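You operate a simulated robot arm through the tools that you are given. There is no shell and no other tool. Be economical: measure what you need, move in short steps, check, and stop when the job is done.

You are at the controls of a simulated robot arm. One attempt, no reset.

TASK
Put the green block labelled "No 57" from the end of the long bench by the fineness meter on top of the gear there and the green block labelled "No 52" on the slats of the feed table between the side boards. Stack the tin labelled "washers" from the end of the long bench by the fineness meter on top of the tin labelled "dowels". Take the tall tin on the end of the long bench by the fineness meter and put it away on the top of the long table. Stack the plastic box that says "buckles" from the back of the workbench on top of the plastic box that says "twine". Take the purple pot and leave it on the upper shelf under the roller stand. Open the top drawer, take the grey ring from the pump end of the workbench and put it in the inside of the top drawer, then shut the drawer. The order is free. Set down upright: tall tin.

The check looks at the end state, three seconds after you hand in, the way a careful person would. Anything else that was tipped, shoved, dropped, spilled or broken makes it a failure.

THE ROBOT
A 7-joint arm with a fingered hand on a trunk, on a base that drives. Base frame: it is fixed to the floor where the robot stands at the start and does not move with it; the origin is under the middle of the robot, x ahead of it, y to its left, z up. Readings come in mm, degrees, newtons and seconds.
Its first joint turns from -166.0 to 166.0 degrees. Places, roughly: blue tin, grey tin, yellow tin [750, 0, 1000]; gear (9x9x4 cm) [800, -200, 900]; green block [750, 250, 750]; inside of the top drawer [-2800, 3600, 700]; plastic box [-2500, 3750, 1000]; purple pot (7x7x5 cm) [-3200, 3900, 900]; ring [-3500, 3500, 1000]; slats of the feed table between the side boards [-3900, 200, 500]; tall tin [750, 250, 1000]; top drawer [-2800, 3500, 700]; top of the long table [1300, 1600, 800]; upper shelf under the roller stand [-2200, 3600, 500]. Payload 3.7 kg.
The tool frame sits at the grasp point between the pads (the TCP): z along the fingers, y along the line on which they close. The tips reach 25 mm beyond it. The gripper opens to 88 mm. The gripper's body begins 29 mm behind the TCP. The gripper is a hand of 5 fingers: y runs from the thumb to the fingers, the wrist lies at [-13, -106, -174] in the tool frame, and closing takes about 1.5 s.
Orientation is that of the tool frame in the base frame, as a unit quaternion [x, y, z, w]. With the fingers straight down and the wrist toward the robot, the tool's x, y and z point along [0, 1, 0], [1, 0, 0] and [0, 0, -1] of the base frame.

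THE INTERFACE
- The arm moves only by the tool send_rows. Its argument "series" is a list of rows, each a list of 6 numbers: the shift along the base's x, y, z in mm, then the turn, a rotation vector about the base's x, y, z in rad. In form: [[dx, dy, dz, rx, ry, rz], ...]. A call has 1 to 20 rows; each row shifts and turns the commanded pose from where the row before left it. "claw" is the gripper command, from -1 (fully open) to 1 (shut), values between in proportion, set as the call begins (left out, the last holds). Each row takes 0.2 s and may step no farther than 50 mm and 8.6 degrees from the row before; otherwise, or with a gripper value out of range, the whole call is refused. Where a pose cannot be reached the arm comes as near as it can. A force on the tool above 40 N (or 10 N above the force at the start of the call, whichever is more), or a blocked arm, ends the call early, and 0.2 s more pass. Each finger travels about 108 mm/s and halts on what it meets, pressing with about 24 N; the grip force reading is that of the motor and also rises with nothing between the fingers. The clock runs only during rows and for 0.2 s after the last one: add rows that do not move to give the fingers time. It gives the time, the measured TCP pose, the force on the tool (base axes), the opening and the grip force at its end, in the units of the frame above (readings bear some noise), with the torque about the TCP (base axes, N m) and any sound that the robot's microphone picked up.
- Cameras (640 x 400 px; columns grow to the right, rows downward): "scene" is now at [176.3, 192.3, 1313]; the picture's right is [-0.23, -0.97, 0.00], its down [-0.38, 0.09, -0.92] and it looks along [0.90, -0.21, -0.39] (base axes); focal length 258 px, centre (320, 200). "wrist" rides on the gripper at [59, -79, -105] in the tool frame; the picture's right is [-0.73, 0.32, -0.61], its down [-0.62, -0.68, 0.38] and it looks along [-0.29, 0.66, 0.70] (tool axes); focal length 234 px, centre (320, 200). There is no depth. A picture from a camera that has moved, and an enlarged one, comes with that camera's place and axes in the base frame and with its lens. The place of the scene camera against the robot may be out by one fixed shift of up to 25 mm in any direction.
- capture(camera): a new picture of that camera. The clock stands still meanwhile.
- roll_base(legs): drives the robot by 1 to 6 legs, each [ahead, left, turn to the left] in mm, mm and degrees, along the robot's own axes; the way and the turn of a leg run together, so that a leg with both is an arc; at most 1500 mm and 180 degrees a leg. The arm and the cameras ride along, it lands a little off, and it stops where it bumps. It gives what a move gives.
- grasp_type(shape): the hand has 5 fingers and takes this shape, open, in about a second: jaw (thumb against the fingers, like two jaws); tri (thumb and two fingers); tip (a fingertip pinch); poke (one finger out to press); point (the index stretched); flat (the hand flat); cup (the hand cupped); fist (a fist). The gripper value then closes the fingers along that shape, each until it touches; the sizes above hold for jaw. It gives what a move gives, with no picture.
- head_to(pan, tilt): turns the head with the scene camera to pan (to the left, within 120 degrees either way) and tilt (down, from -29 to 69), counted from straight ahead of the robot. It gives what a move gives.
- zoom(camera, box): a new picture of the part [left, top, right, bottom] of that camera's present view, enlarged. The clock stands still meanwhile.
- hand_in(): hands the job in; it is judged then, once.

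Go step by step. Nothing tells you exact positions but the pictures and the camera data: compare them with the known pose of the tool, close in by small moves and look again before you grip or let go. The budget is 483 turns and 228 pictures, counting those below and the enlarged ones. Unless the task says otherwise, let go and move clear before handing in.

The tools are called by a JSON object that holds its "op" and its "data". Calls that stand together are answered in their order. send_rows: Moves the arm, as the interface text tells. Its arguments: {"type":"object","properties":{"series":{"type":"array","items":{"type":"array","items":{"type":"number"}}},"claw":{"type":"number"}},"required":["series"]} The other tools are called the same way: grasp_type (shape) gives the hand a shape; roll_base (legs) drives the base; head_to (pan, tilt) turns the head that bears the scene camera; capture (camera) takes a picture; zoom (camera, box) takes an enlarged picture of a part of a camera's view; hand_in () hands the job in.

At the start:

```text
t: 0.0
ee_pos: [773.8, -109.3, 1207.4]
tcp_rot: [0.707, 0.707, 0.001, 0.0]
wrist_force: [-0.2, 0.0, -0.5]
ft_torque: [0.0, 0.0, -0.02]
opening: 87.6
grasp_force: 0.1
shape: jaw
robot x, y, heading: [-0.6, -2.2, 0.1]
head pan, tilt: [-13.1, 22.9]
```

scene: 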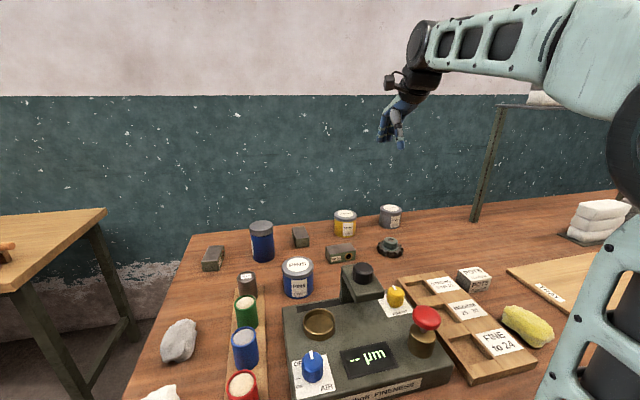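
wrist: 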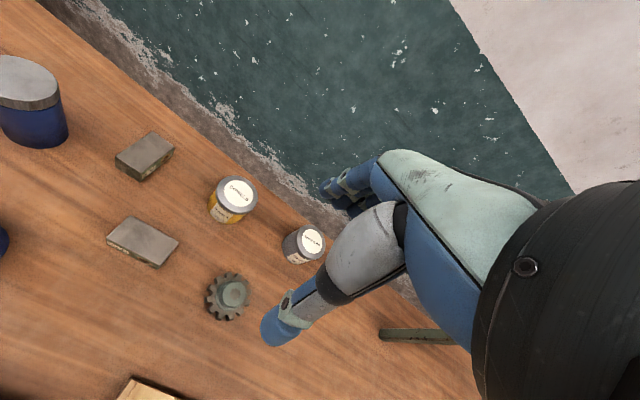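

I see the long bench with three tins, a tall blue tin, three dark green blocks and the gear. I'll zoom in to read the labels.

{"op": "zoom", "data": {"camera": "scene", "box": [190, 190, 420, 310]}}

{"op": "zoom", "data": {"camera": "wrist", "box": [80, 110, 340, 330]}}

```text
2.78 times, centred on (305, 250) of scene
camera zoom: at [176.3, 192.3, 1313.0], right [-0.23, -0.97, 0.0], down [-0.38, 0.09, -0.92], along [0.9, -0.21, -0.39], focal length 717 px, centre (362, 61)
```

zoom: 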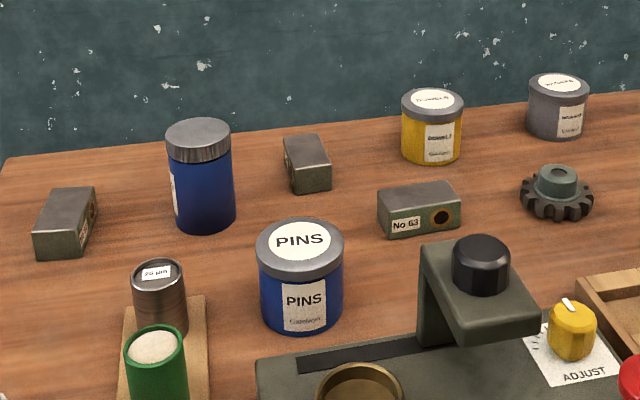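

```text
1.82 times, centred on (210, 220) of wrist
camera zoom: at [695.0, -50.8, 1311.4], right [0.32, -0.73, 0.61], down [-0.68, -0.62, -0.38], along [0.66, -0.29, -0.7], focal length 426 px, centre (520, 164)
```

zoom: 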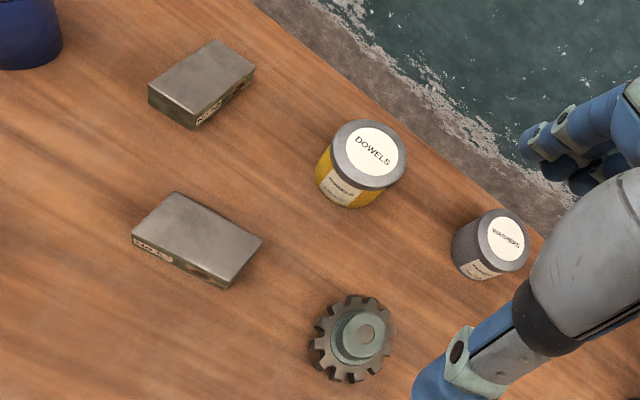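

Yellow is DOWELS and grey is WASHERS, and the near block is No 63. I need the labels on the other two blocks.

{"op": "zoom", "data": {"camera": "scene", "box": [195, 225, 235, 285]}}

{"op": "zoom", "data": {"camera": "wrist", "box": [110, 130, 180, 185]}}

```text
6.67 times, centred on (215, 255) of scene
camera zoom: at [176.3, 192.3, 1313.0], right [-0.23, -0.97, 0.0], down [-0.38, 0.09, -0.92], along [0.9, -0.21, -0.39], focal length 1719 px, centre (1020, -167)
```

zoom: 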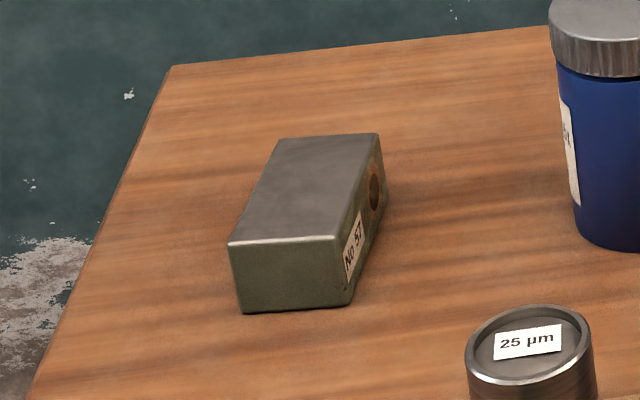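

```text
7.27 times, centred on (145, 158) of wrist
camera zoom: at [695.0, -50.8, 1311.4], right [0.32, -0.73, 0.61], down [-0.68, -0.62, -0.38], along [0.66, -0.29, -0.7], focal length 1703 px, centre (1593, 509)
```

zoom: 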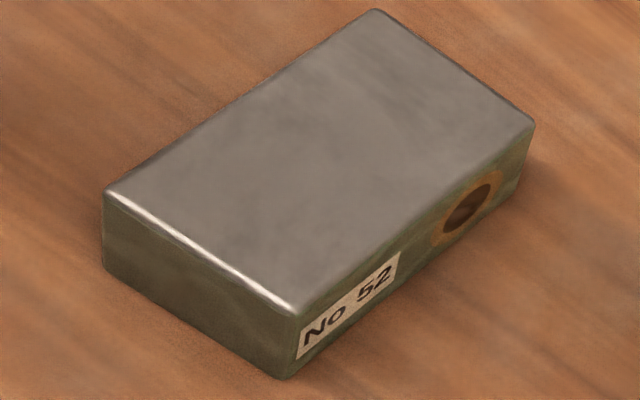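

No 57 is the left block and No 52 the back middle one. Next I look down to see how close the base stands to the bench, then around the room.

{"op": "head_to", "data": {"pan": 0, "tilt": 60}}

{"op": "capture", "data": {"camera": "scene"}}

{"op": "head_to", "data": {"pan": 70, "tilt": 25}}

{"op": "capture", "data": {"camera": "scene"}}

{"op": "head_to", "data": {"pan": 118, "tilt": 15}}

{"op": "capture", "data": {"camera": "scene"}}

```text
t: 1.0
ee_pos: [772.8, -109.6, 1206.8]
tcp_rot: [0.707, 0.707, 0.0, 0.0]
wrist_force: [-0.4, 0.1, -0.1]
ft_torque: [0.0, 0.03, 0.01]
opening: 87.5
grasp_force: 0.0
shape: jaw
robot x, y, heading: [-3.8, -0.7, -0.1]
head pan, tilt: [0.0, 60.0]
```

```text
221 pictures are left
camera scene: at [152.8, 213.4, 1259.5], right [0.0, -1.0, 0.0], down [-0.87, 0.0, -0.5], along [0.5, 0.0, -0.87], focal length 258 px, centre (320, 200)
```

scene: 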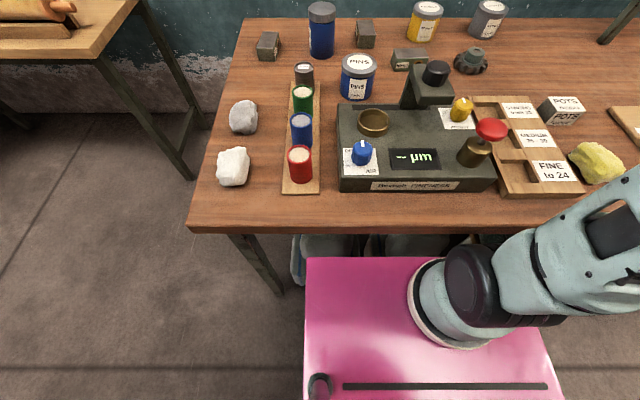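

```text
t: 2.4
ee_pos: [773.5, -110.1, 1206.0]
tcp_rot: [0.707, 0.707, 0.0, 0.0]
wrist_force: [-0.5, -1.0, 1.0]
ft_torque: [0.0, 0.03, 0.03]
opening: 87.6
grasp_force: 0.1
shape: jaw
robot x, y, heading: [-1.1, -0.4, -0.1]
head pan, tilt: [70.0, 25.0]
```

```text
220 pictures are left
camera scene: at [117.6, 299.9, 1309.5], right [0.94, -0.34, 0.0], down [-0.14, -0.4, -0.91], along [0.31, 0.85, -0.42], focal length 258 px, centre (320, 200)
```

scene: 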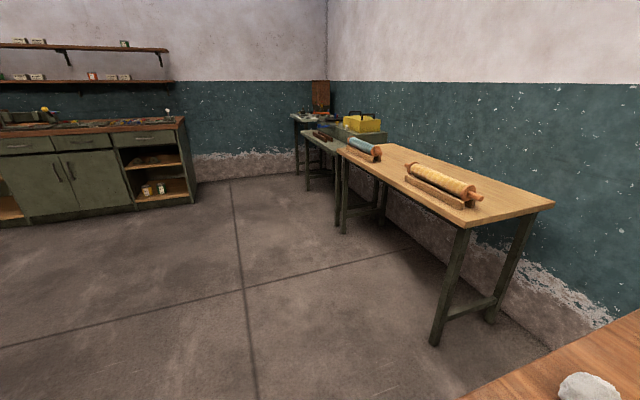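

```text
t: 3.6
ee_pos: [773.6, -109.1, 1206.7]
tcp_rot: [0.706, 0.708, 0.0, 0.0]
wrist_force: [-1.0, -1.1, -0.5]
ft_torque: [0.02, 0.0, 0.01]
opening: 87.7
grasp_force: 0.0
shape: jaw
robot x, y, heading: [0.9, -0.2, -0.1]
head pan, tilt: [118.0, 15.0]
```

```text
219 pictures are left
camera scene: at [42.3, 295.9, 1325.8], right [0.88, 0.47, 0.0], down [0.12, -0.23, -0.97], along [-0.45, 0.85, -0.26], focal length 258 px, centre (320, 200)
```

scene: 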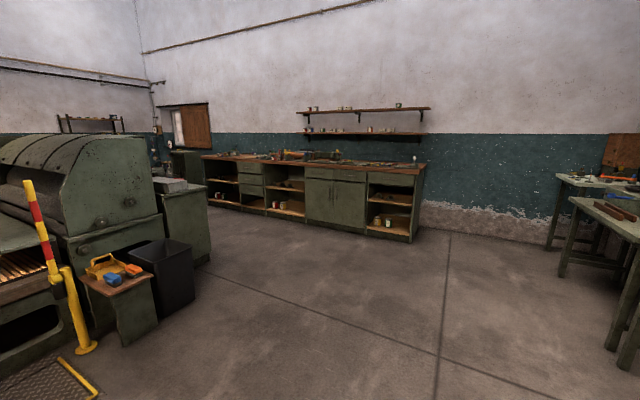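

The bench edge is at about x=330 with the base close to it. The washers tin is at about (961,-237), at the edge of reach, so I shift the base right a bit.

{"op": "roll_base", "data": {"legs": [[0, -180, 0]]}}

{"op": "head_to", "data": {"pan": -10, "tilt": 30}}

{"op": "capture", "data": {"camera": "scene"}}

{"op": "capture", "data": {"camera": "wrist"}}

```text
t: 5.1
ee_pos: [773.0, -291.4, 1207.2]
tcp_rot: [0.708, 0.706, 0.0, 0.0]
wrist_force: [-1.0, -0.5, 0.4]
ft_torque: [0.03, -0.02, -0.01]
opening: 87.8
grasp_force: 0.0
shape: jaw
robot x, y, heading: [0.1, -181.5, 0.1]
head pan, tilt: [118.0, 15.0]
```

```text
t: 7.2
ee_pos: [773.1, -292.5, 1206.6]
tcp_rot: [0.708, 0.706, 0.0, 0.0]
wrist_force: [-0.1, 1.1, 0.1]
ft_torque: [0.01, 0.01, 0.0]
opening: 87.7
grasp_force: 0.0
shape: jaw
robot x, y, heading: [-1.8, -181.3, -0.2]
head pan, tilt: [-10.0, 30.0]
```

```text
218 pictures are left
camera scene: at [175.2, 16.6, 1301.6], right [-0.17, -0.98, 0.0], down [-0.49, 0.09, -0.87], along [0.85, -0.15, -0.5], focal length 258 px, centre (320, 200)
```

scene: 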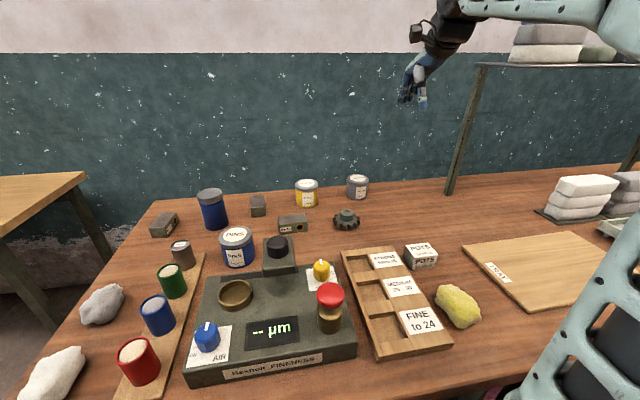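

```text
217 pictures are left
camera wrist: at [694.8, -232.4, 1311.4], right [0.32, -0.73, 0.61], down [-0.68, -0.62, -0.38], along [0.66, -0.29, -0.7], focal length 234 px, centre (320, 200)
```

wrist: 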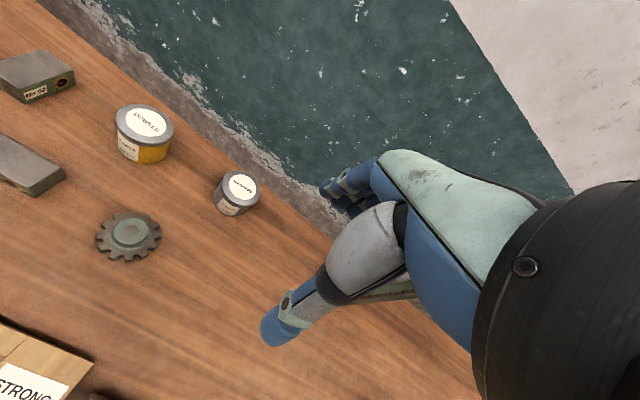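

Triangulating both wrist views gives washers at (961,-237) with its top at 911, dowels at (936,-60) with its top at 925, and the gear at (802,-158) with its top at about 887. I move above the washers tin.

{"op": "send_rows", "data": {"series": [[31.3, 9.2, -31, 0, 0, 0], [31.3, 9.2, -31, 0, 0, 0], [31.3, 9.2, -31, 0, 0, 0], [31.3, 9.2, -31, 0, 0, 0], [31.3, 9.2, -31, 0, 0, 0], [31.3, 9.2, -31, 0, 0, 0], [0, 0, 0, 0, 0, 0]], "claw": -1}}

{"op": "capture", "data": {"camera": "wrist"}}

{"op": "capture", "data": {"camera": "scene"}}

```text
t: 8.8
ee_pos: [960.6, -236.2, 1022.3]
tcp_rot: [0.707, 0.707, 0.0, -0.001]
wrist_force: [0.6, -0.3, 0.6]
ft_torque: [-0.01, 0.0, 0.01]
opening: 88.0
grasp_force: 0.0
shape: jaw
robot x, y, heading: [-2.4, -180.4, -0.3]
head pan, tilt: [-10.0, 30.0]
```

```text
216 pictures are left
camera wrist: at [882.2, -177.0, 1125.7], right [0.32, -0.73, 0.61], down [-0.68, -0.62, -0.38], along [0.66, -0.29, -0.7], focal length 234 px, centre (320, 200)
```

wrist: 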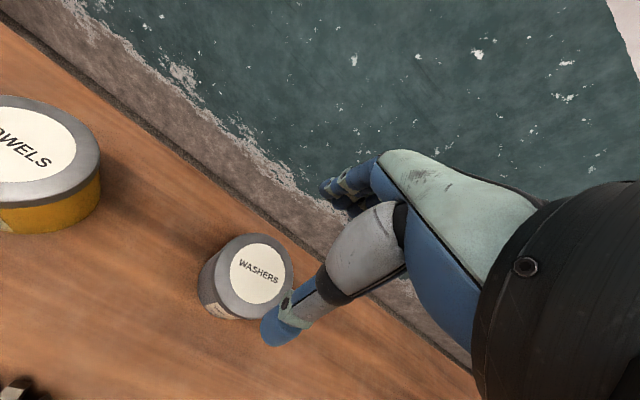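

```text
215 pictures are left
camera scene: at [175.2, 16.6, 1301.6], right [-0.17, -0.98, 0.0], down [-0.49, 0.09, -0.87], along [0.85, -0.15, -0.5], focal length 258 px, centre (320, 200)
```

scene: 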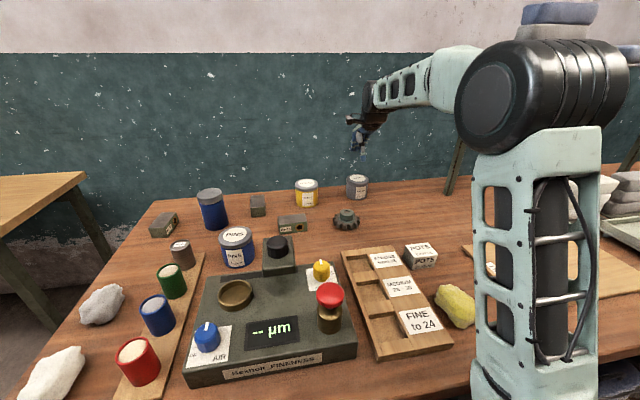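

The lid centre reads about (964,-243). I correct slightly, descend to just above the lid and look again.

{"op": "send_rows", "data": {"series": [[2, -3, -30, 0, 0, 0], [1, -3, -30, 0, 0, 0], [0, 0, 0, 0, 0, 0]]}}

{"op": "capture", "data": {"camera": "wrist"}}

{"op": "zoom", "data": {"camera": "scene", "box": [280, 90, 440, 240]}}

```text
t: 9.6
ee_pos: [964.4, -241.1, 960.4]
tcp_rot: [0.708, 0.707, 0.0, 0.0]
wrist_force: [-0.3, 0.0, 0.6]
ft_torque: [0.02, 0.0, -0.01]
opening: 87.7
grasp_force: 0.1
shape: jaw
robot x, y, heading: [-3.1, -183.5, -0.2]
head pan, tilt: [-10.0, 30.0]
```

```text
214 pictures are left
camera wrist: at [885.3, -182.7, 1065.6], right [0.32, -0.73, 0.61], down [-0.68, -0.62, -0.38], along [0.66, -0.29, -0.7], focal length 234 px, centre (320, 200)
```

wrist: 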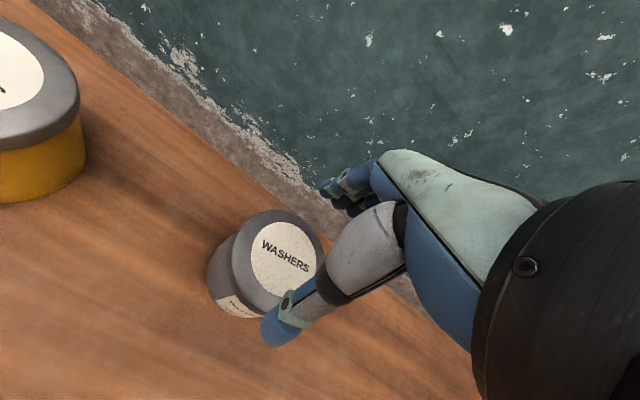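

```text
2.67 times, centred on (360, 165) of scene
camera zoom: at [175.2, 16.6, 1301.6], right [-0.17, -0.98, 0.0], down [-0.49, 0.09, -0.87], along [0.85, -0.15, -0.5], focal length 688 px, centre (213, 293)
```

zoom: 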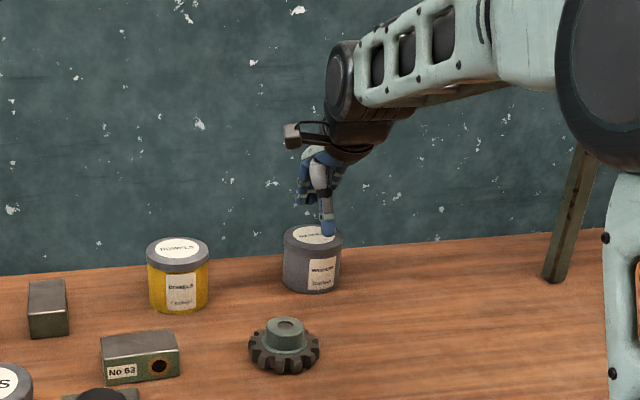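

The lid centre is about (961,-243). I adjust by -3/-2 and descend gently around the tin.

{"op": "send_rows", "data": {"series": [[-3, -2, -5, 0, 0, 0], [0, 0, -10, 0, 0, 0], [0, 0, -10, 0, 0, 0], [0, 0, -10, 0, 0, 0], [0, 0, -10, 0, 0, 0], [0, 0, -10, 0, 0, 0], [0, 0, -10, 0, 0, 0], [0, 0, -5, 0, 0, 0], [0, 0, 0, 0, 0, 0]]}}

{"op": "capture", "data": {"camera": "wrist"}}

{"op": "zoom", "data": {"camera": "scene", "box": [280, 90, 440, 240]}}

```text
t: 11.3
ee_pos: [962.1, -243.7, 903.5]
tcp_rot: [0.708, 0.706, 0.005, 0.005]
wrist_force: [-5.8, -0.8, 17.3]
ft_torque: [0.11, 0.18, -0.04]
opening: 88.0
grasp_force: 0.0
shape: jaw
robot x, y, heading: [3.4, -181.8, -0.2]
head pan, tilt: [-10.0, 30.0]
stopped in row 8: the force on the tool passed its limit (the readings are from after the stop); the commanded pose is now the measured one
```

```text
212 pictures are left
camera wrist: at [882.3, -185.1, 1006.4], right [0.31, -0.73, 0.61], down [-0.68, -0.62, -0.39], along [0.67, -0.29, -0.69], focal length 234 px, centre (320, 200)
```

wrist: 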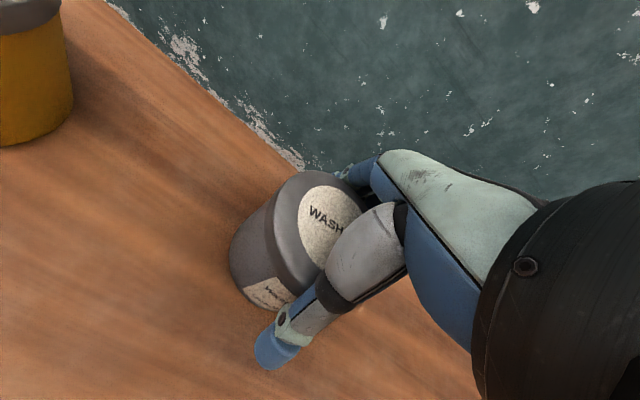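

```text
2.67 times, centred on (360, 165) of scene
camera zoom: at [174.3, 16.7, 1301.7], right [-0.17, -0.98, 0.0], down [-0.49, 0.09, -0.87], along [0.85, -0.15, -0.5], focal length 688 px, centre (213, 293)
```

zoom: 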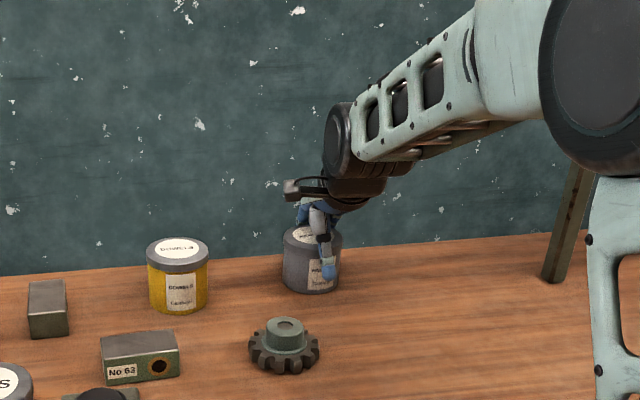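

Something touched at z=903, and the fingers already surround the lid. I ease up 2 mm and close here.

{"op": "send_rows", "data": {"series": [[0, 0, 2, 0, 0, 0], [0, 0, 0, 0, 0, 0]]}}

{"op": "send_rows", "data": {"series": [[0, 0, 0, 0, 0, 0], [0, 0, 0, 0, 0, 0], [0, 0, 0, 0, 0, 0], [0, 0, 0, 0, 0, 0], [0, 0, 0, 0, 0, 0], [0, 0, 0, 0, 0, 0], [0, 0, 0, 0, 0, 0], [0, 0, 0, 0, 0, 0]], "claw": 1}}

{"op": "capture", "data": {"camera": "wrist"}}

```text
t: 11.9
ee_pos: [961.6, -243.2, 903.5]
tcp_rot: [0.708, 0.707, 0.004, 0.005]
wrist_force: [-2.4, 0.0, 16.0]
ft_torque: [0.07, 0.13, -0.03]
opening: 88.0
grasp_force: 0.1
shape: jaw
robot x, y, heading: [1.6, -178.1, 0.0]
head pan, tilt: [-10.0, 30.0]
```

```text
t: 13.7
ee_pos: [962.8, -243.8, 902.5]
tcp_rot: [0.708, 0.706, 0.004, 0.005]
wrist_force: [-2.4, -1.2, 19.8]
ft_torque: [0.0, -0.3, -0.05]
opening: 65.0
grasp_force: 24.0
shape: jaw
robot x, y, heading: [2.0, -179.1, 0.2]
head pan, tilt: [-10.0, 30.0]
```

```text
210 pictures are left
camera wrist: at [882.3, -185.1, 1006.6], right [0.31, -0.73, 0.61], down [-0.68, -0.62, -0.39], along [0.66, -0.29, -0.69], focal length 234 px, centre (320, 200)
```

wrist: 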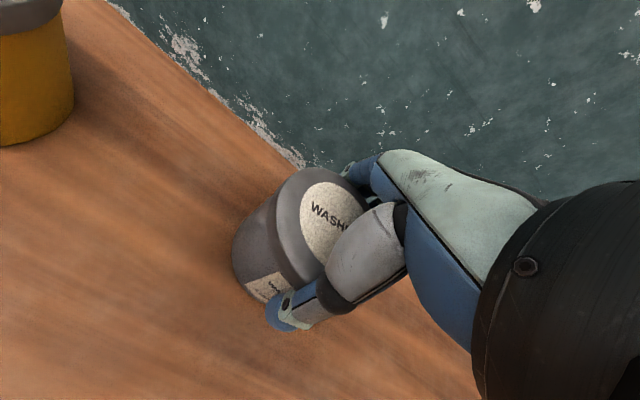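

Gripped at 65 mm. I lift 100 mm and check.

{"op": "send_rows", "data": {"series": [[0, 0, 10, 0, 0, 0], [0, 0, 20, 0, 0, 0], [0, 0, 35, 0, 0, 0], [0, 0, 35, 0, 0, 0], [0, 0, 0, 0, 0, 0]]}}

{"op": "zoom", "data": {"camera": "scene", "box": [280, 90, 440, 240]}}

```text
t: 14.9
ee_pos: [962.0, -244.8, 1002.8]
tcp_rot: [0.708, 0.706, 0.003, 0.003]
wrist_force: [0.3, 0.4, -2.6]
ft_torque: [0.03, 0.03, -0.01]
opening: 65.0
grasp_force: 24.0
shape: jaw
robot x, y, heading: [-1.6, -181.8, -0.1]
head pan, tilt: [-10.0, 30.0]
```

```text
2.67 times, centred on (360, 165) of scene
camera zoom: at [175.4, 16.6, 1301.6], right [-0.17, -0.98, 0.0], down [-0.49, 0.09, -0.87], along [0.85, -0.15, -0.5], focal length 688 px, centre (213, 293)
```

zoom: 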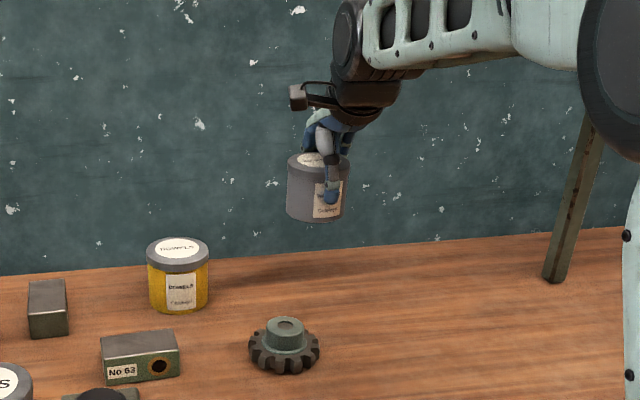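

It is held upright. I carry it over the dowels tin at about (938,-64).

{"op": "send_rows", "data": {"series": [[-6, 45, 5, 0, 0, 0], [-6, 45, 5, 0, 0, 0], [-6, 45, 0, 0, 0, 0], [-6, 45, 0, 0, 0, 0], [0, 0, 0, 0, 0, 0], [0, 0, 0, 0, 0, 0]]}}

{"op": "capture", "data": {"camera": "wrist"}}

{"op": "zoom", "data": {"camera": "scene", "box": [240, 110, 380, 220]}}

```text
t: 16.3
ee_pos: [938.9, -64.6, 1011.6]
tcp_rot: [0.708, 0.706, 0.003, 0.005]
wrist_force: [0.5, 0.8, -2.7]
ft_torque: [-0.04, -0.02, -0.01]
opening: 65.0
grasp_force: 24.0
shape: jaw
robot x, y, heading: [0.1, -182.1, -0.0]
head pan, tilt: [-10.0, 30.0]
```

```text
208 pictures are left
camera wrist: at [860.2, -5.0, 1115.0], right [0.32, -0.73, 0.61], down [-0.68, -0.62, -0.39], along [0.66, -0.29, -0.69], focal length 234 px, centre (320, 200)
```

wrist: 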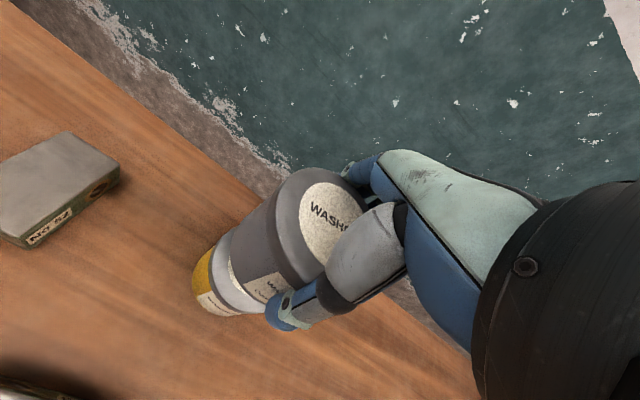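

```text
3.64 times, centred on (310, 165) of scene
camera zoom: at [175.3, 16.6, 1301.5], right [-0.17, -0.98, 0.0], down [-0.49, 0.09, -0.87], along [0.85, -0.15, -0.5], focal length 938 px, centre (356, 327)
```

zoom: 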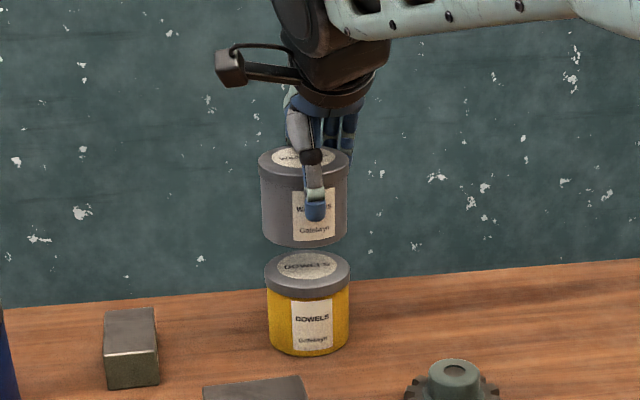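

The two tins line up in the scene view to about 1 mm. I shift slightly, then lower gently until contact.

{"op": "send_rows", "data": {"series": [[-1.5, -1, -10, 0, 0, 0], [0, 0, -10, 0, 0, 0], [0, 0, -6, 0, 0, 0], [0, 0, 0, 0, 0, 0]]}}

{"op": "zoom", "data": {"camera": "wrist", "box": [160, 160, 380, 340]}}

{"op": "zoom", "data": {"camera": "scene", "box": [260, 130, 360, 220]}}

```text
t: 17.3
ee_pos: [937.4, -65.1, 985.6]
tcp_rot: [0.707, 0.707, 0.004, 0.003]
wrist_force: [0.0, 0.7, -3.5]
ft_torque: [-0.04, -0.02, -0.04]
opening: 64.9
grasp_force: 24.8
shape: jaw
robot x, y, heading: [3.5, -181.7, -0.0]
head pan, tilt: [-10.0, 30.0]
```

```text
2.22 times, centred on (270, 250) of wrist
camera zoom: at [857.8, -5.9, 1089.2], right [0.32, -0.73, 0.61], down [-0.68, -0.62, -0.39], along [0.66, -0.29, -0.69], focal length 520 px, centre (431, 89)
```

zoom: 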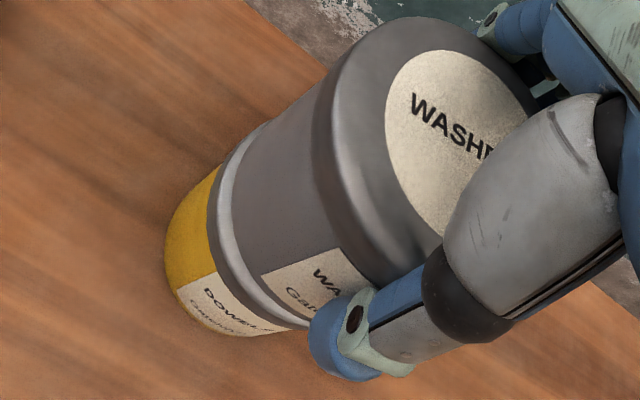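

```text
4.44 times, centred on (310, 175) of scene
camera zoom: at [175.4, 16.7, 1301.5], right [-0.17, -0.98, 0.0], down [-0.49, 0.09, -0.87], along [0.85, -0.15, -0.5], focal length 1146 px, centre (364, 311)
```

zoom: 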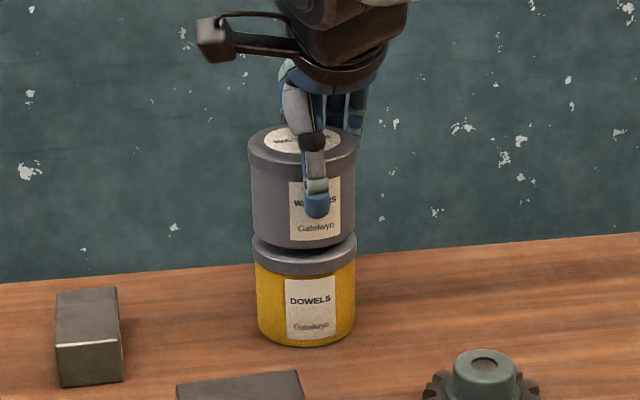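

Well aligned. I lower in small steps until it seats.

{"op": "send_rows", "data": {"series": [[0, 0, -3, 0, 0, 0], [0, 0, -2, 0, 0, 0], [0, 0, -2, 0, 0, 0], [0, 0, 0, 0, 0, 0]]}}

{"op": "zoom", "data": {"camera": "scene", "box": [260, 130, 360, 220]}}

```text
t: 18.3
ee_pos: [936.4, -64.1, 979.4]
tcp_rot: [0.708, 0.706, 0.004, 0.004]
wrist_force: [0.6, 0.2, -2.5]
ft_torque: [-0.02, 0.0, -0.01]
opening: 64.9
grasp_force: 24.5
shape: jaw
robot x, y, heading: [2.2, -177.2, -0.3]
head pan, tilt: [-10.0, 30.0]
```

```text
4.44 times, centred on (310, 175) of scene
camera zoom: at [175.4, 16.7, 1301.5], right [-0.17, -0.98, 0.0], down [-0.49, 0.09, -0.87], along [0.85, -0.15, -0.5], focal length 1146 px, centre (364, 311)
```

zoom: 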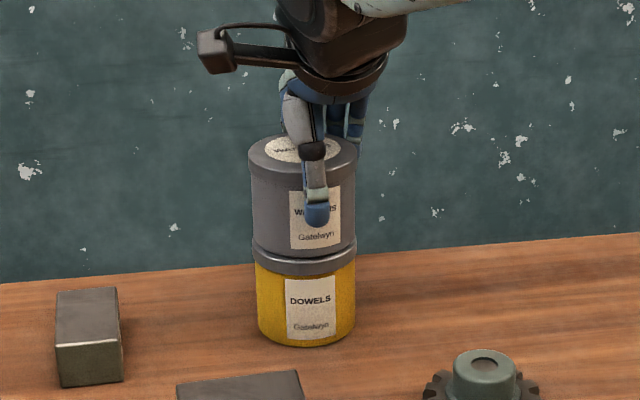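

{"op": "send_rows", "data": {"series": [[0, 0, -1, 0, 0, 0], [0, 0, -1, 0, 0, 0], [0, 0, -1, 0, 0, 0], [0, 0, 0, 0, 0, 0]]}}

```text
t: 19.3
ee_pos: [936.0, -65.1, 978.1]
tcp_rot: [0.707, 0.707, 0.005, 0.003]
wrist_force: [-0.1, 1.2, 9.7]
ft_torque: [-0.07, -0.23, -0.01]
opening: 65.0
grasp_force: 24.2
shape: jaw
robot x, y, heading: [-2.1, -179.4, 0.1]
head pan, tilt: [-10.0, 30.0]
```

Contact at 978, so it is seated. I'm opening.

{"op": "send_rows", "data": {"series": [[0, 0, 1, 0, 0, 0], [0, 0, 0, 0, 0, 0], [0, 0, 0, 0, 0, 0], [0, 0, 0, 0, 0, 0], [0, 0, 0, 0, 0, 0], [0, 0, 0, 0, 0, 0]], "claw": -1}}

{"op": "zoom", "data": {"camera": "wrist", "box": [160, 160, 380, 340]}}

```text
t: 20.7
ee_pos: [936.5, -64.0, 977.8]
tcp_rot: [0.707, 0.707, 0.005, 0.005]
wrist_force: [3.5, 1.4, 14.9]
ft_torque: [0.04, -0.17, -0.01]
opening: 87.9
grasp_force: 0.1
shape: jaw
robot x, y, heading: [-1.4, -179.5, -0.1]
head pan, tilt: [-10.0, 30.0]
```

```text
2.22 times, centred on (270, 250) of wrist
camera zoom: at [857.2, -5.9, 1081.5], right [0.31, -0.73, 0.61], down [-0.68, -0.62, -0.39], along [0.66, -0.29, -0.69], focal length 520 px, centre (431, 89)
```

zoom: 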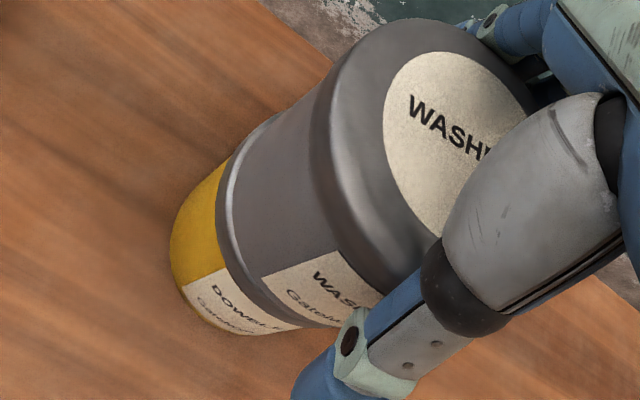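

It is released. I rise straight up and check.

{"op": "send_rows", "data": {"series": [[0, 0, 5, 0, 0, 0], [0, 0, 10, 0, 0, 0], [0, 0, 20, 0, 0, 0], [0, 0, 40, 0, 0, 0], [0, 0, 40, 0, 0, 0], [0, 0, 0, 0, 0, 0]]}}

{"op": "capture", "data": {"camera": "scene"}}

{"op": "capture", "data": {"camera": "wrist"}}

```text
t: 22.1
ee_pos: [936.4, -66.0, 1089.9]
tcp_rot: [0.708, 0.707, 0.004, 0.004]
wrist_force: [0.2, 0.5, 0.9]
ft_torque: [0.0, -0.01, 0.02]
opening: 87.7
grasp_force: 0.1
shape: jaw
robot x, y, heading: [-0.3, -179.0, 0.0]
head pan, tilt: [-10.0, 30.0]
```

```text
202 pictures are left
camera scene: at [175.2, 16.6, 1301.6], right [-0.17, -0.98, 0.0], down [-0.49, 0.09, -0.87], along [0.85, -0.15, -0.5], focal length 258 px, centre (320, 200)
```

scene: 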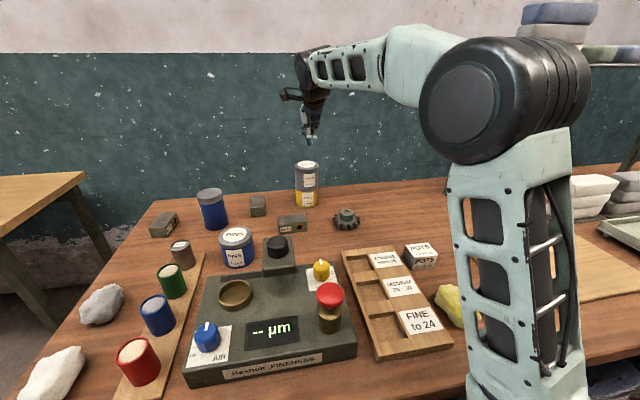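

```text
201 pictures are left
camera wrist: at [857.6, -7.0, 1194.6], right [0.32, -0.73, 0.61], down [-0.68, -0.62, -0.39], along [0.66, -0.29, -0.69], focal length 234 px, centre (320, 200)
```

wrist: 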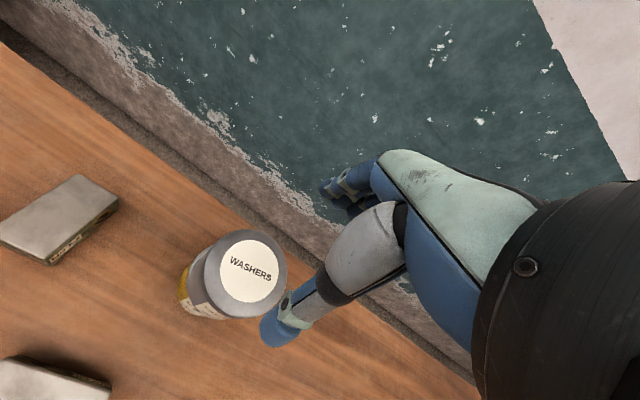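

The stack is good. Next is block 57 at about (857,352), lying along x. I drive left to y≈150 and turn the hand by 90°.

{"op": "send_rows", "data": {"series": [[-20, 0, 40, 0, 0, 0.14], [-20, 0, 40, 0, 0, 0.14], [-20, 0, 20, 0, 0, 0.14], [-20, 0, 0, 0, 0, 0.14], [0, 0, 0, 0, 0, 0.14], [0, 0, 0, 0, 0, 0.14], [0, 0, 0, 0, 0, 0.14], [0, 0, 0, 0, 0, 0.14], [0, 0, 0, 0, 0, 0.14], [0, 0, 0, 0, 0, 0.14], [0, 0, 0, 0, 0, 0.14], [0, 0, 0, 0, 0, 0.031], [0, 0, 0, 0, 0, 0]]}}

{"op": "roll_base", "data": {"legs": [[0, 330, 0]]}}

{"op": "head_to", "data": {"pan": 5, "tilt": 35}}

{"op": "capture", "data": {"camera": "scene"}}

{"op": "capture", "data": {"camera": "wrist"}}

```text
t: 24.9
ee_pos: [856.2, -65.1, 1192.0]
tcp_rot: [0.0, 1.0, 0.004, -0.001]
wrist_force: [-0.3, -0.3, 0.2]
ft_torque: [0.02, 0.0, 0.01]
opening: 87.8
grasp_force: 0.0
shape: jaw
robot x, y, heading: [-1.3, -180.8, -0.2]
head pan, tilt: [-10.0, 30.0]
```

```text
t: 27.0
ee_pos: [854.9, 232.6, 1189.8]
tcp_rot: [0.005, 1.0, 0.005, -0.001]
wrist_force: [1.0, 1.3, 0.1]
ft_torque: [-0.05, -0.02, -0.02]
opening: 88.0
grasp_force: 0.1
shape: jaw
robot x, y, heading: [-2.9, 123.9, -0.7]
head pan, tilt: [-10.0, 30.0]
stopped in leg 1: the robot was blocked; the commanded pose is now the measured one
```

```text
t: 27.8
ee_pos: [854.2, 232.8, 1191.6]
tcp_rot: [0.005, 1.0, 0.005, -0.001]
wrist_force: [0.5, -0.2, -0.5]
ft_torque: [-0.02, 0.01, -0.01]
opening: 88.2
grasp_force: 0.1
shape: jaw
robot x, y, heading: [-2.2, 123.6, -1.0]
head pan, tilt: [5.0, 35.0]
```

```text
200 pictures are left
camera scene: at [174.3, 343.5, 1293.8], right [0.07, -1.0, 0.0], down [-0.57, -0.04, -0.82], along [0.82, 0.06, -0.57], focal length 258 px, centre (320, 200)
```

scene: 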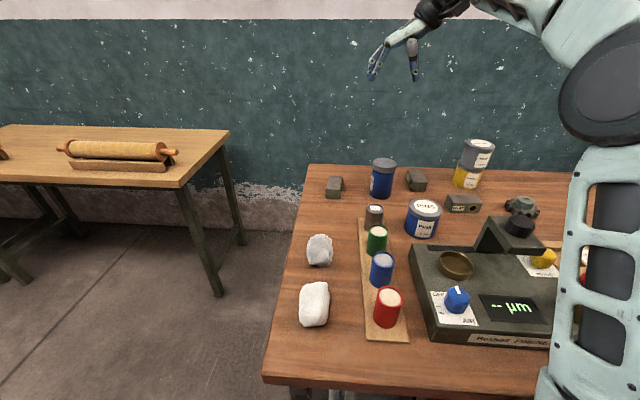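

```text
199 pictures are left
camera wrist: at [796.0, 152.5, 1295.8], right [0.73, 0.31, 0.61], down [0.62, -0.68, -0.39], along [0.3, 0.66, -0.69], focal length 234 px, centre (320, 200)
```

wrist: 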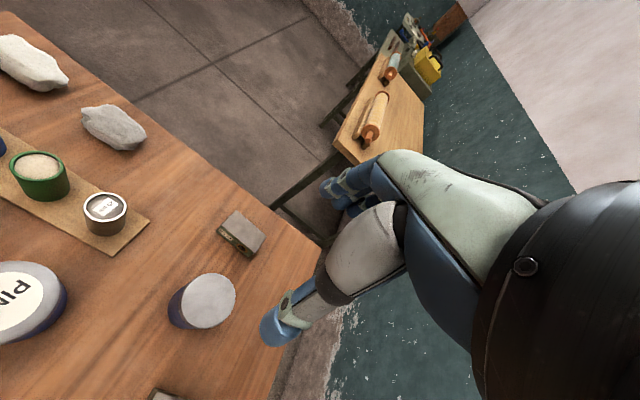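

The base touched the bench's left front leg and stopped; I'll back off a bit. I verify the label on the left block.

{"op": "zoom", "data": {"camera": "wrist", "box": [205, 200, 275, 265]}}

{"op": "roll_base", "data": {"legs": [[0, -12, 1]]}}

```text
6.15 times, centred on (240, 232) of wrist
camera zoom: at [796.0, 152.5, 1295.8], right [0.73, 0.31, 0.61], down [0.62, -0.68, -0.39], along [0.3, 0.66, -0.69], focal length 1441 px, centre (812, 0)
```

zoom: 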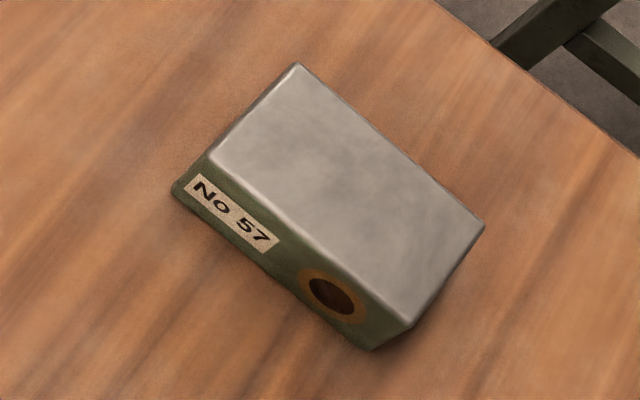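

```text
t: 28.5
ee_pos: [852.5, 236.2, 1192.8]
tcp_rot: [-0.003, 1.0, 0.005, -0.001]
wrist_force: [0.6, 0.6, 0.5]
ft_torque: [-0.01, 0.0, 0.01]
opening: 87.8
grasp_force: 0.1
shape: jaw
robot x, y, heading: [-4.0, 110.8, -0.0]
head pan, tilt: [5.0, 35.0]
```

It is No 57. From its corners it is centred at about (863,360) with its long axis turned about -6.5°. I move above it with the matching turn.

{"op": "send_rows", "data": {"series": [[2, 30, -35, 0, 0, -0.03], [2, 30, -35, 0, 0, -0.03], [2, 30, -35, 0, 0, -0.03], [4, 34, -35, 0, 0, -0.023], [0, 0, -40, 0, 0, 0], [0, 0, -30, 0, 0, 0], [0, 0, 0, 0, 0, 0]]}}

{"op": "capture", "data": {"camera": "wrist"}}

{"op": "capture", "data": {"camera": "scene"}}

```text
t: 30.1
ee_pos: [862.9, 359.3, 981.6]
tcp_rot: [0.052, 0.999, 0.006, -0.001]
wrist_force: [0.5, -0.2, -0.2]
ft_torque: [0.02, -0.01, 0.0]
opening: 87.9
grasp_force: 0.0
shape: jaw
robot x, y, heading: [-1.1, 111.7, 0.3]
head pan, tilt: [5.0, 35.0]
```

```text
197 pictures are left
camera wrist: at [796.6, 286.7, 1085.5], right [0.76, 0.24, 0.61], down [0.55, -0.74, -0.39], along [0.36, 0.63, -0.69], focal length 234 px, centre (320, 200)
```

wrist: 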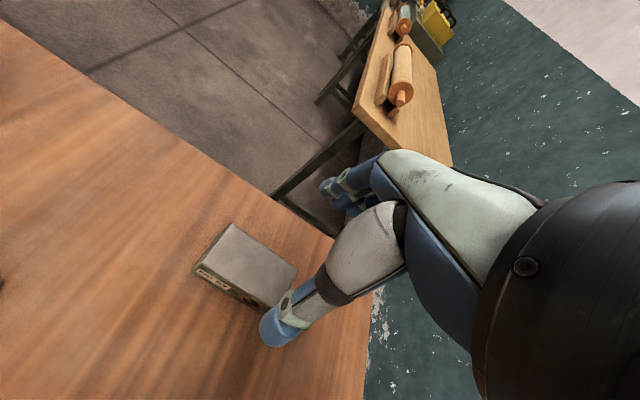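

```text
196 pictures are left
camera scene: at [170.1, 334.8, 1293.8], right [0.09, -1.0, 0.0], down [-0.57, -0.05, -0.82], along [0.82, 0.08, -0.57], focal length 258 px, centre (320, 200)
```

scene: 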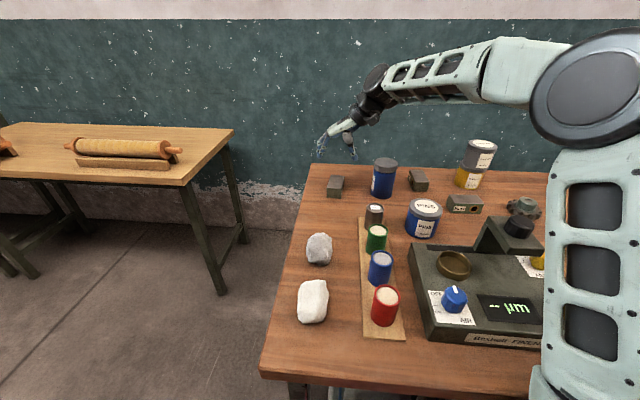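

Aligned. I descend to z≈879 around the block.

{"op": "send_rows", "data": {"series": [[0, 0, -30, 0, 0, 0], [0, 0, -30, 0, 0, 0], [0, 0, -20, 0, 0, 0], [0, 0, -15, 0, 0, 0], [0, 0, -6, 0, 0, 0], [0, 0, 0, 0, 0, 0]]}}

{"op": "capture", "data": {"camera": "wrist"}}

```text
t: 31.5
ee_pos: [864.8, 360.6, 881.0]
tcp_rot: [0.052, 0.999, 0.005, 0.0]
wrist_force: [0.1, -0.3, 0.4]
ft_torque: [-0.02, 0.01, 0.04]
opening: 87.8
grasp_force: 0.0
shape: jaw
robot x, y, heading: [-2.1, 111.5, 0.5]
head pan, tilt: [5.0, 35.0]
```

```text
195 pictures are left
camera wrist: at [797.2, 286.3, 984.7], right [0.76, 0.24, 0.61], down [0.55, -0.74, -0.39], along [0.36, 0.63, -0.69], focal length 234 px, centre (320, 200)
```

wrist: 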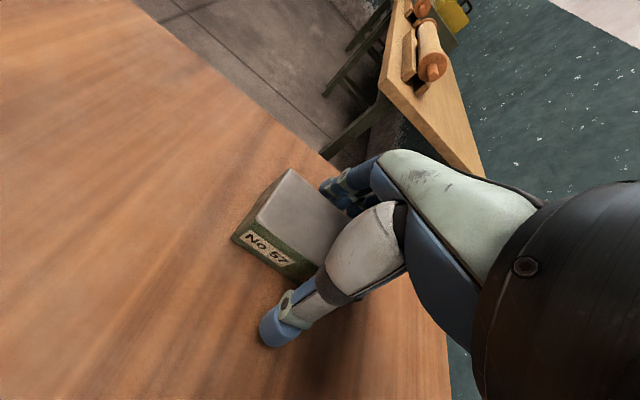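

Straddling the block. I close the hand.

{"op": "send_rows", "data": {"series": [[0, 0, 0, 0, 0, 0], [0, 0, 0, 0, 0, 0], [0, 0, 0, 0, 0, 0], [0, 0, 0, 0, 0, 0], [0, 0, 0, 0, 0, 0], [0, 0, 0, 0, 0, 0], [0, 0, 0, 0, 0, 0], [0, 0, 0, 0, 0, 0]], "claw": 1}}

{"op": "capture", "data": {"camera": "wrist"}}

```text
t: 33.3
ee_pos: [863.6, 359.7, 879.8]
tcp_rot: [0.054, 0.999, 0.005, -0.002]
wrist_force: [-1.1, -0.2, 0.4]
ft_torque: [-0.01, -0.02, 0.1]
opening: 38.5
grasp_force: 23.9
shape: jaw
robot x, y, heading: [-4.4, 110.8, 0.0]
head pan, tilt: [5.0, 35.0]
```

```text
194 pictures are left
camera wrist: at [797.2, 286.3, 984.8], right [0.76, 0.24, 0.61], down [0.55, -0.74, -0.39], along [0.36, 0.63, -0.69], focal length 234 px, centre (320, 200)
```

wrist: 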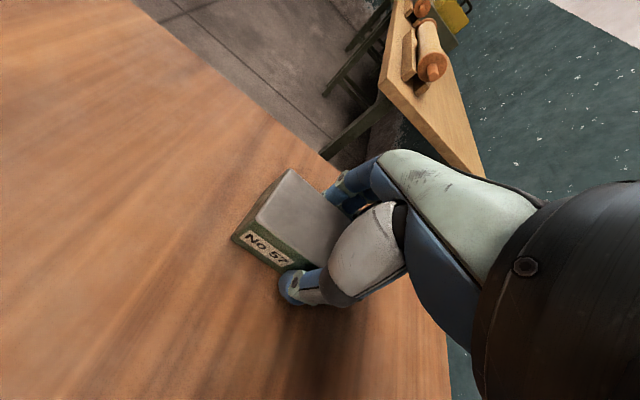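

Gripped at 38.5 mm. I lift high and carry it to above the gear at about (802,-162).

{"op": "send_rows", "data": {"series": [[0, 0, 20, 0, 0, 0], [0, 0, 45, 0, 0, 0], [0, 0, 45, 0, 0, 0], [0, 0, 45, 0, 0, 0], [0, 0, 45, 0, 0, 0], [-5, -43.5, 0, 0, 0, 0], [-5, -43.5, 0, 0, 0, 0], [-5, -43.5, 0, 0, 0, 0], [-5, -43.5, 0, 0, 0, 0], [-5, -43.5, 0, 0, 0, 0], [-5, -43.5, 0, 0, 0, 0], [-5, -43.5, 0, 0, 0, 0], [-5, -43.5, 0, 0, 0, 0], [-5, -43.5, 0, 0, 0, 0], [-5, -43.5, 0, 0, 0, 0], [-5, -43.5, 0, 0, 0, 0], [-5, -43.5, 0, 0, 0, 0], [0, 0, 0, 0, 0, 0], [0, 0, 0, 0, 0, 0]]}}

{"op": "head_to", "data": {"pan": -18, "tilt": 30}}

{"op": "capture", "data": {"camera": "wrist"}}

{"op": "capture", "data": {"camera": "scene"}}

```text
t: 37.3
ee_pos: [804.6, -163.3, 1081.0]
tcp_rot: [0.053, 0.999, 0.005, 0.0]
wrist_force: [0.7, 0.1, -7.2]
ft_torque: [0.0, -0.08, 0.0]
opening: 38.1
grasp_force: 24.0
shape: jaw
robot x, y, heading: [-0.5, 114.4, 0.4]
head pan, tilt: [5.0, 35.0]
```

```text
t: 38.2
ee_pos: [803.7, -164.2, 1080.7]
tcp_rot: [0.054, 0.999, 0.006, -0.001]
wrist_force: [-0.9, 0.0, -8.0]
ft_torque: [-0.02, -0.07, 0.0]
opening: 38.1
grasp_force: 23.8
shape: jaw
robot x, y, heading: [-2.6, 116.8, 0.5]
head pan, tilt: [-18.0, 30.0]
```

```text
193 pictures are left
camera wrist: at [737.4, -236.9, 1184.6], right [0.76, 0.24, 0.61], down [0.55, -0.74, -0.39], along [0.36, 0.63, -0.69], focal length 234 px, centre (320, 200)
```

wrist: 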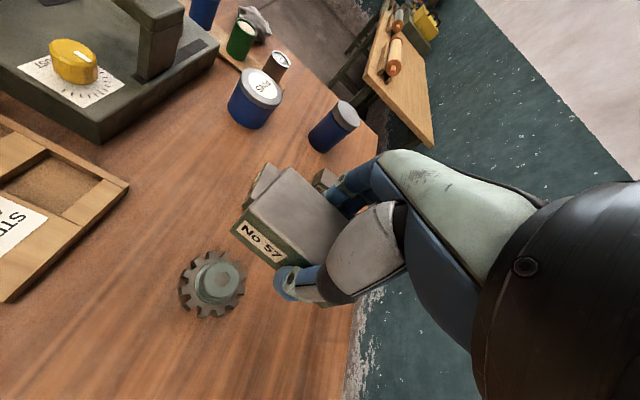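

```text
192 pictures are left
camera scene: at [168.8, 299.1, 1301.5], right [-0.3, -0.95, 0.0], down [-0.48, 0.15, -0.87], along [0.82, -0.26, -0.5], focal length 258 px, centre (320, 200)
```

scene: 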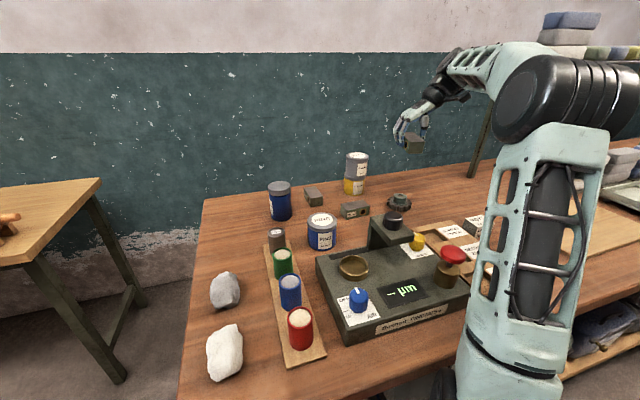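

The gear hub reads about (799,-162). I lower to just above the hub and check.

{"op": "send_rows", "data": {"series": [[-1, 0, -40, 0, 0, 0], [-1, 0, -40, 0, 0, 0], [-1, 1, -40, 0, 0, 0], [0, 0, -25, 0, 0, 0], [0, 0, 0, 0, 0, 0]]}}

{"op": "capture", "data": {"camera": "wrist"}}

{"op": "zoom", "data": {"camera": "scene", "box": [350, 120, 450, 220]}}

```text
t: 39.4
ee_pos: [799.8, -161.6, 936.1]
tcp_rot: [0.053, 0.999, 0.005, -0.001]
wrist_force: [0.0, -0.4, -7.4]
ft_torque: [-0.04, -0.07, 0.05]
opening: 38.3
grasp_force: 24.3
shape: jaw
robot x, y, heading: [-1.3, 113.8, 0.1]
head pan, tilt: [-18.0, 30.0]
```

```text
191 pictures are left
camera wrist: at [734.4, -234.7, 1039.4], right [0.76, 0.24, 0.61], down [0.55, -0.74, -0.39], along [0.36, 0.63, -0.69], focal length 234 px, centre (320, 200)
```

wrist: 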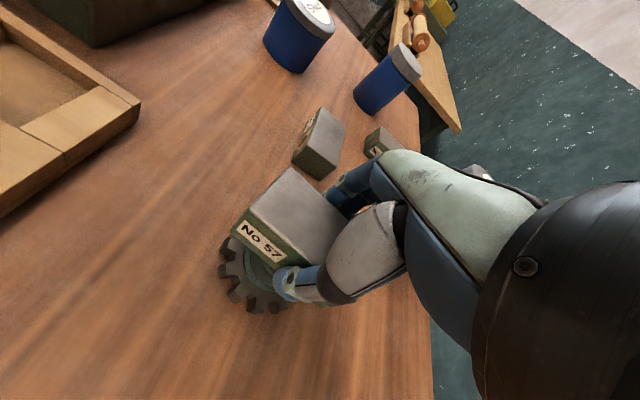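

```text
4.00 times, centred on (400, 170) of scene
camera zoom: at [168.8, 299.0, 1301.6], right [-0.3, -0.95, 0.0], down [-0.48, 0.15, -0.87], along [0.82, -0.26, -0.5], focal length 1031 px, centre (0, 320)
```

zoom: 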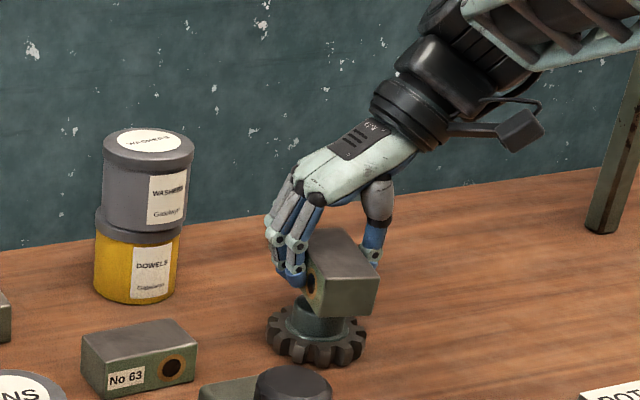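

In the scene view the block seems about 10 mm to the right of the hub. I zoom in more before releasing.

{"op": "zoom", "data": {"camera": "scene", "box": [380, 165, 430, 215]}}

{"op": "zoom", "data": {"camera": "wrist", "box": [200, 150, 360, 330]}}

```text
8.00 times, centred on (405, 190) of scene
camera zoom: at [168.8, 299.0, 1301.6], right [-0.3, -0.95, 0.0], down [-0.48, 0.15, -0.87], along [0.82, -0.26, -0.5], focal length 2062 px, centre (-360, 280)
```

zoom: 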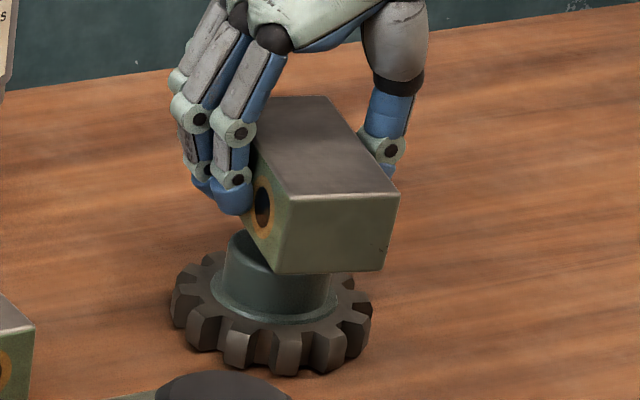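

```text
2.22 times, centred on (280, 240) of wrist
camera zoom: at [734.4, -234.7, 1039.4], right [0.76, 0.24, 0.61], down [0.55, -0.74, -0.39], along [0.36, 0.63, -0.69], focal length 520 px, centre (409, 111)
```

zoom: 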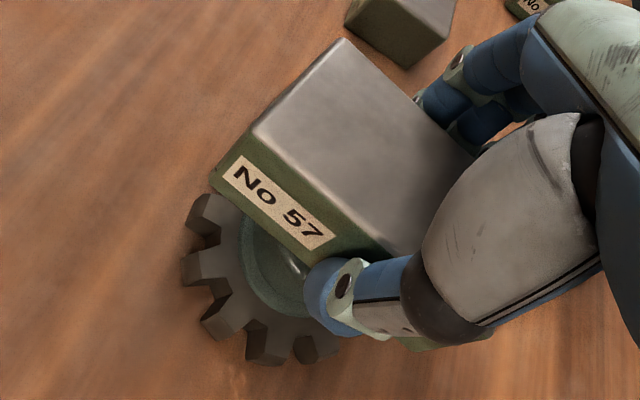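

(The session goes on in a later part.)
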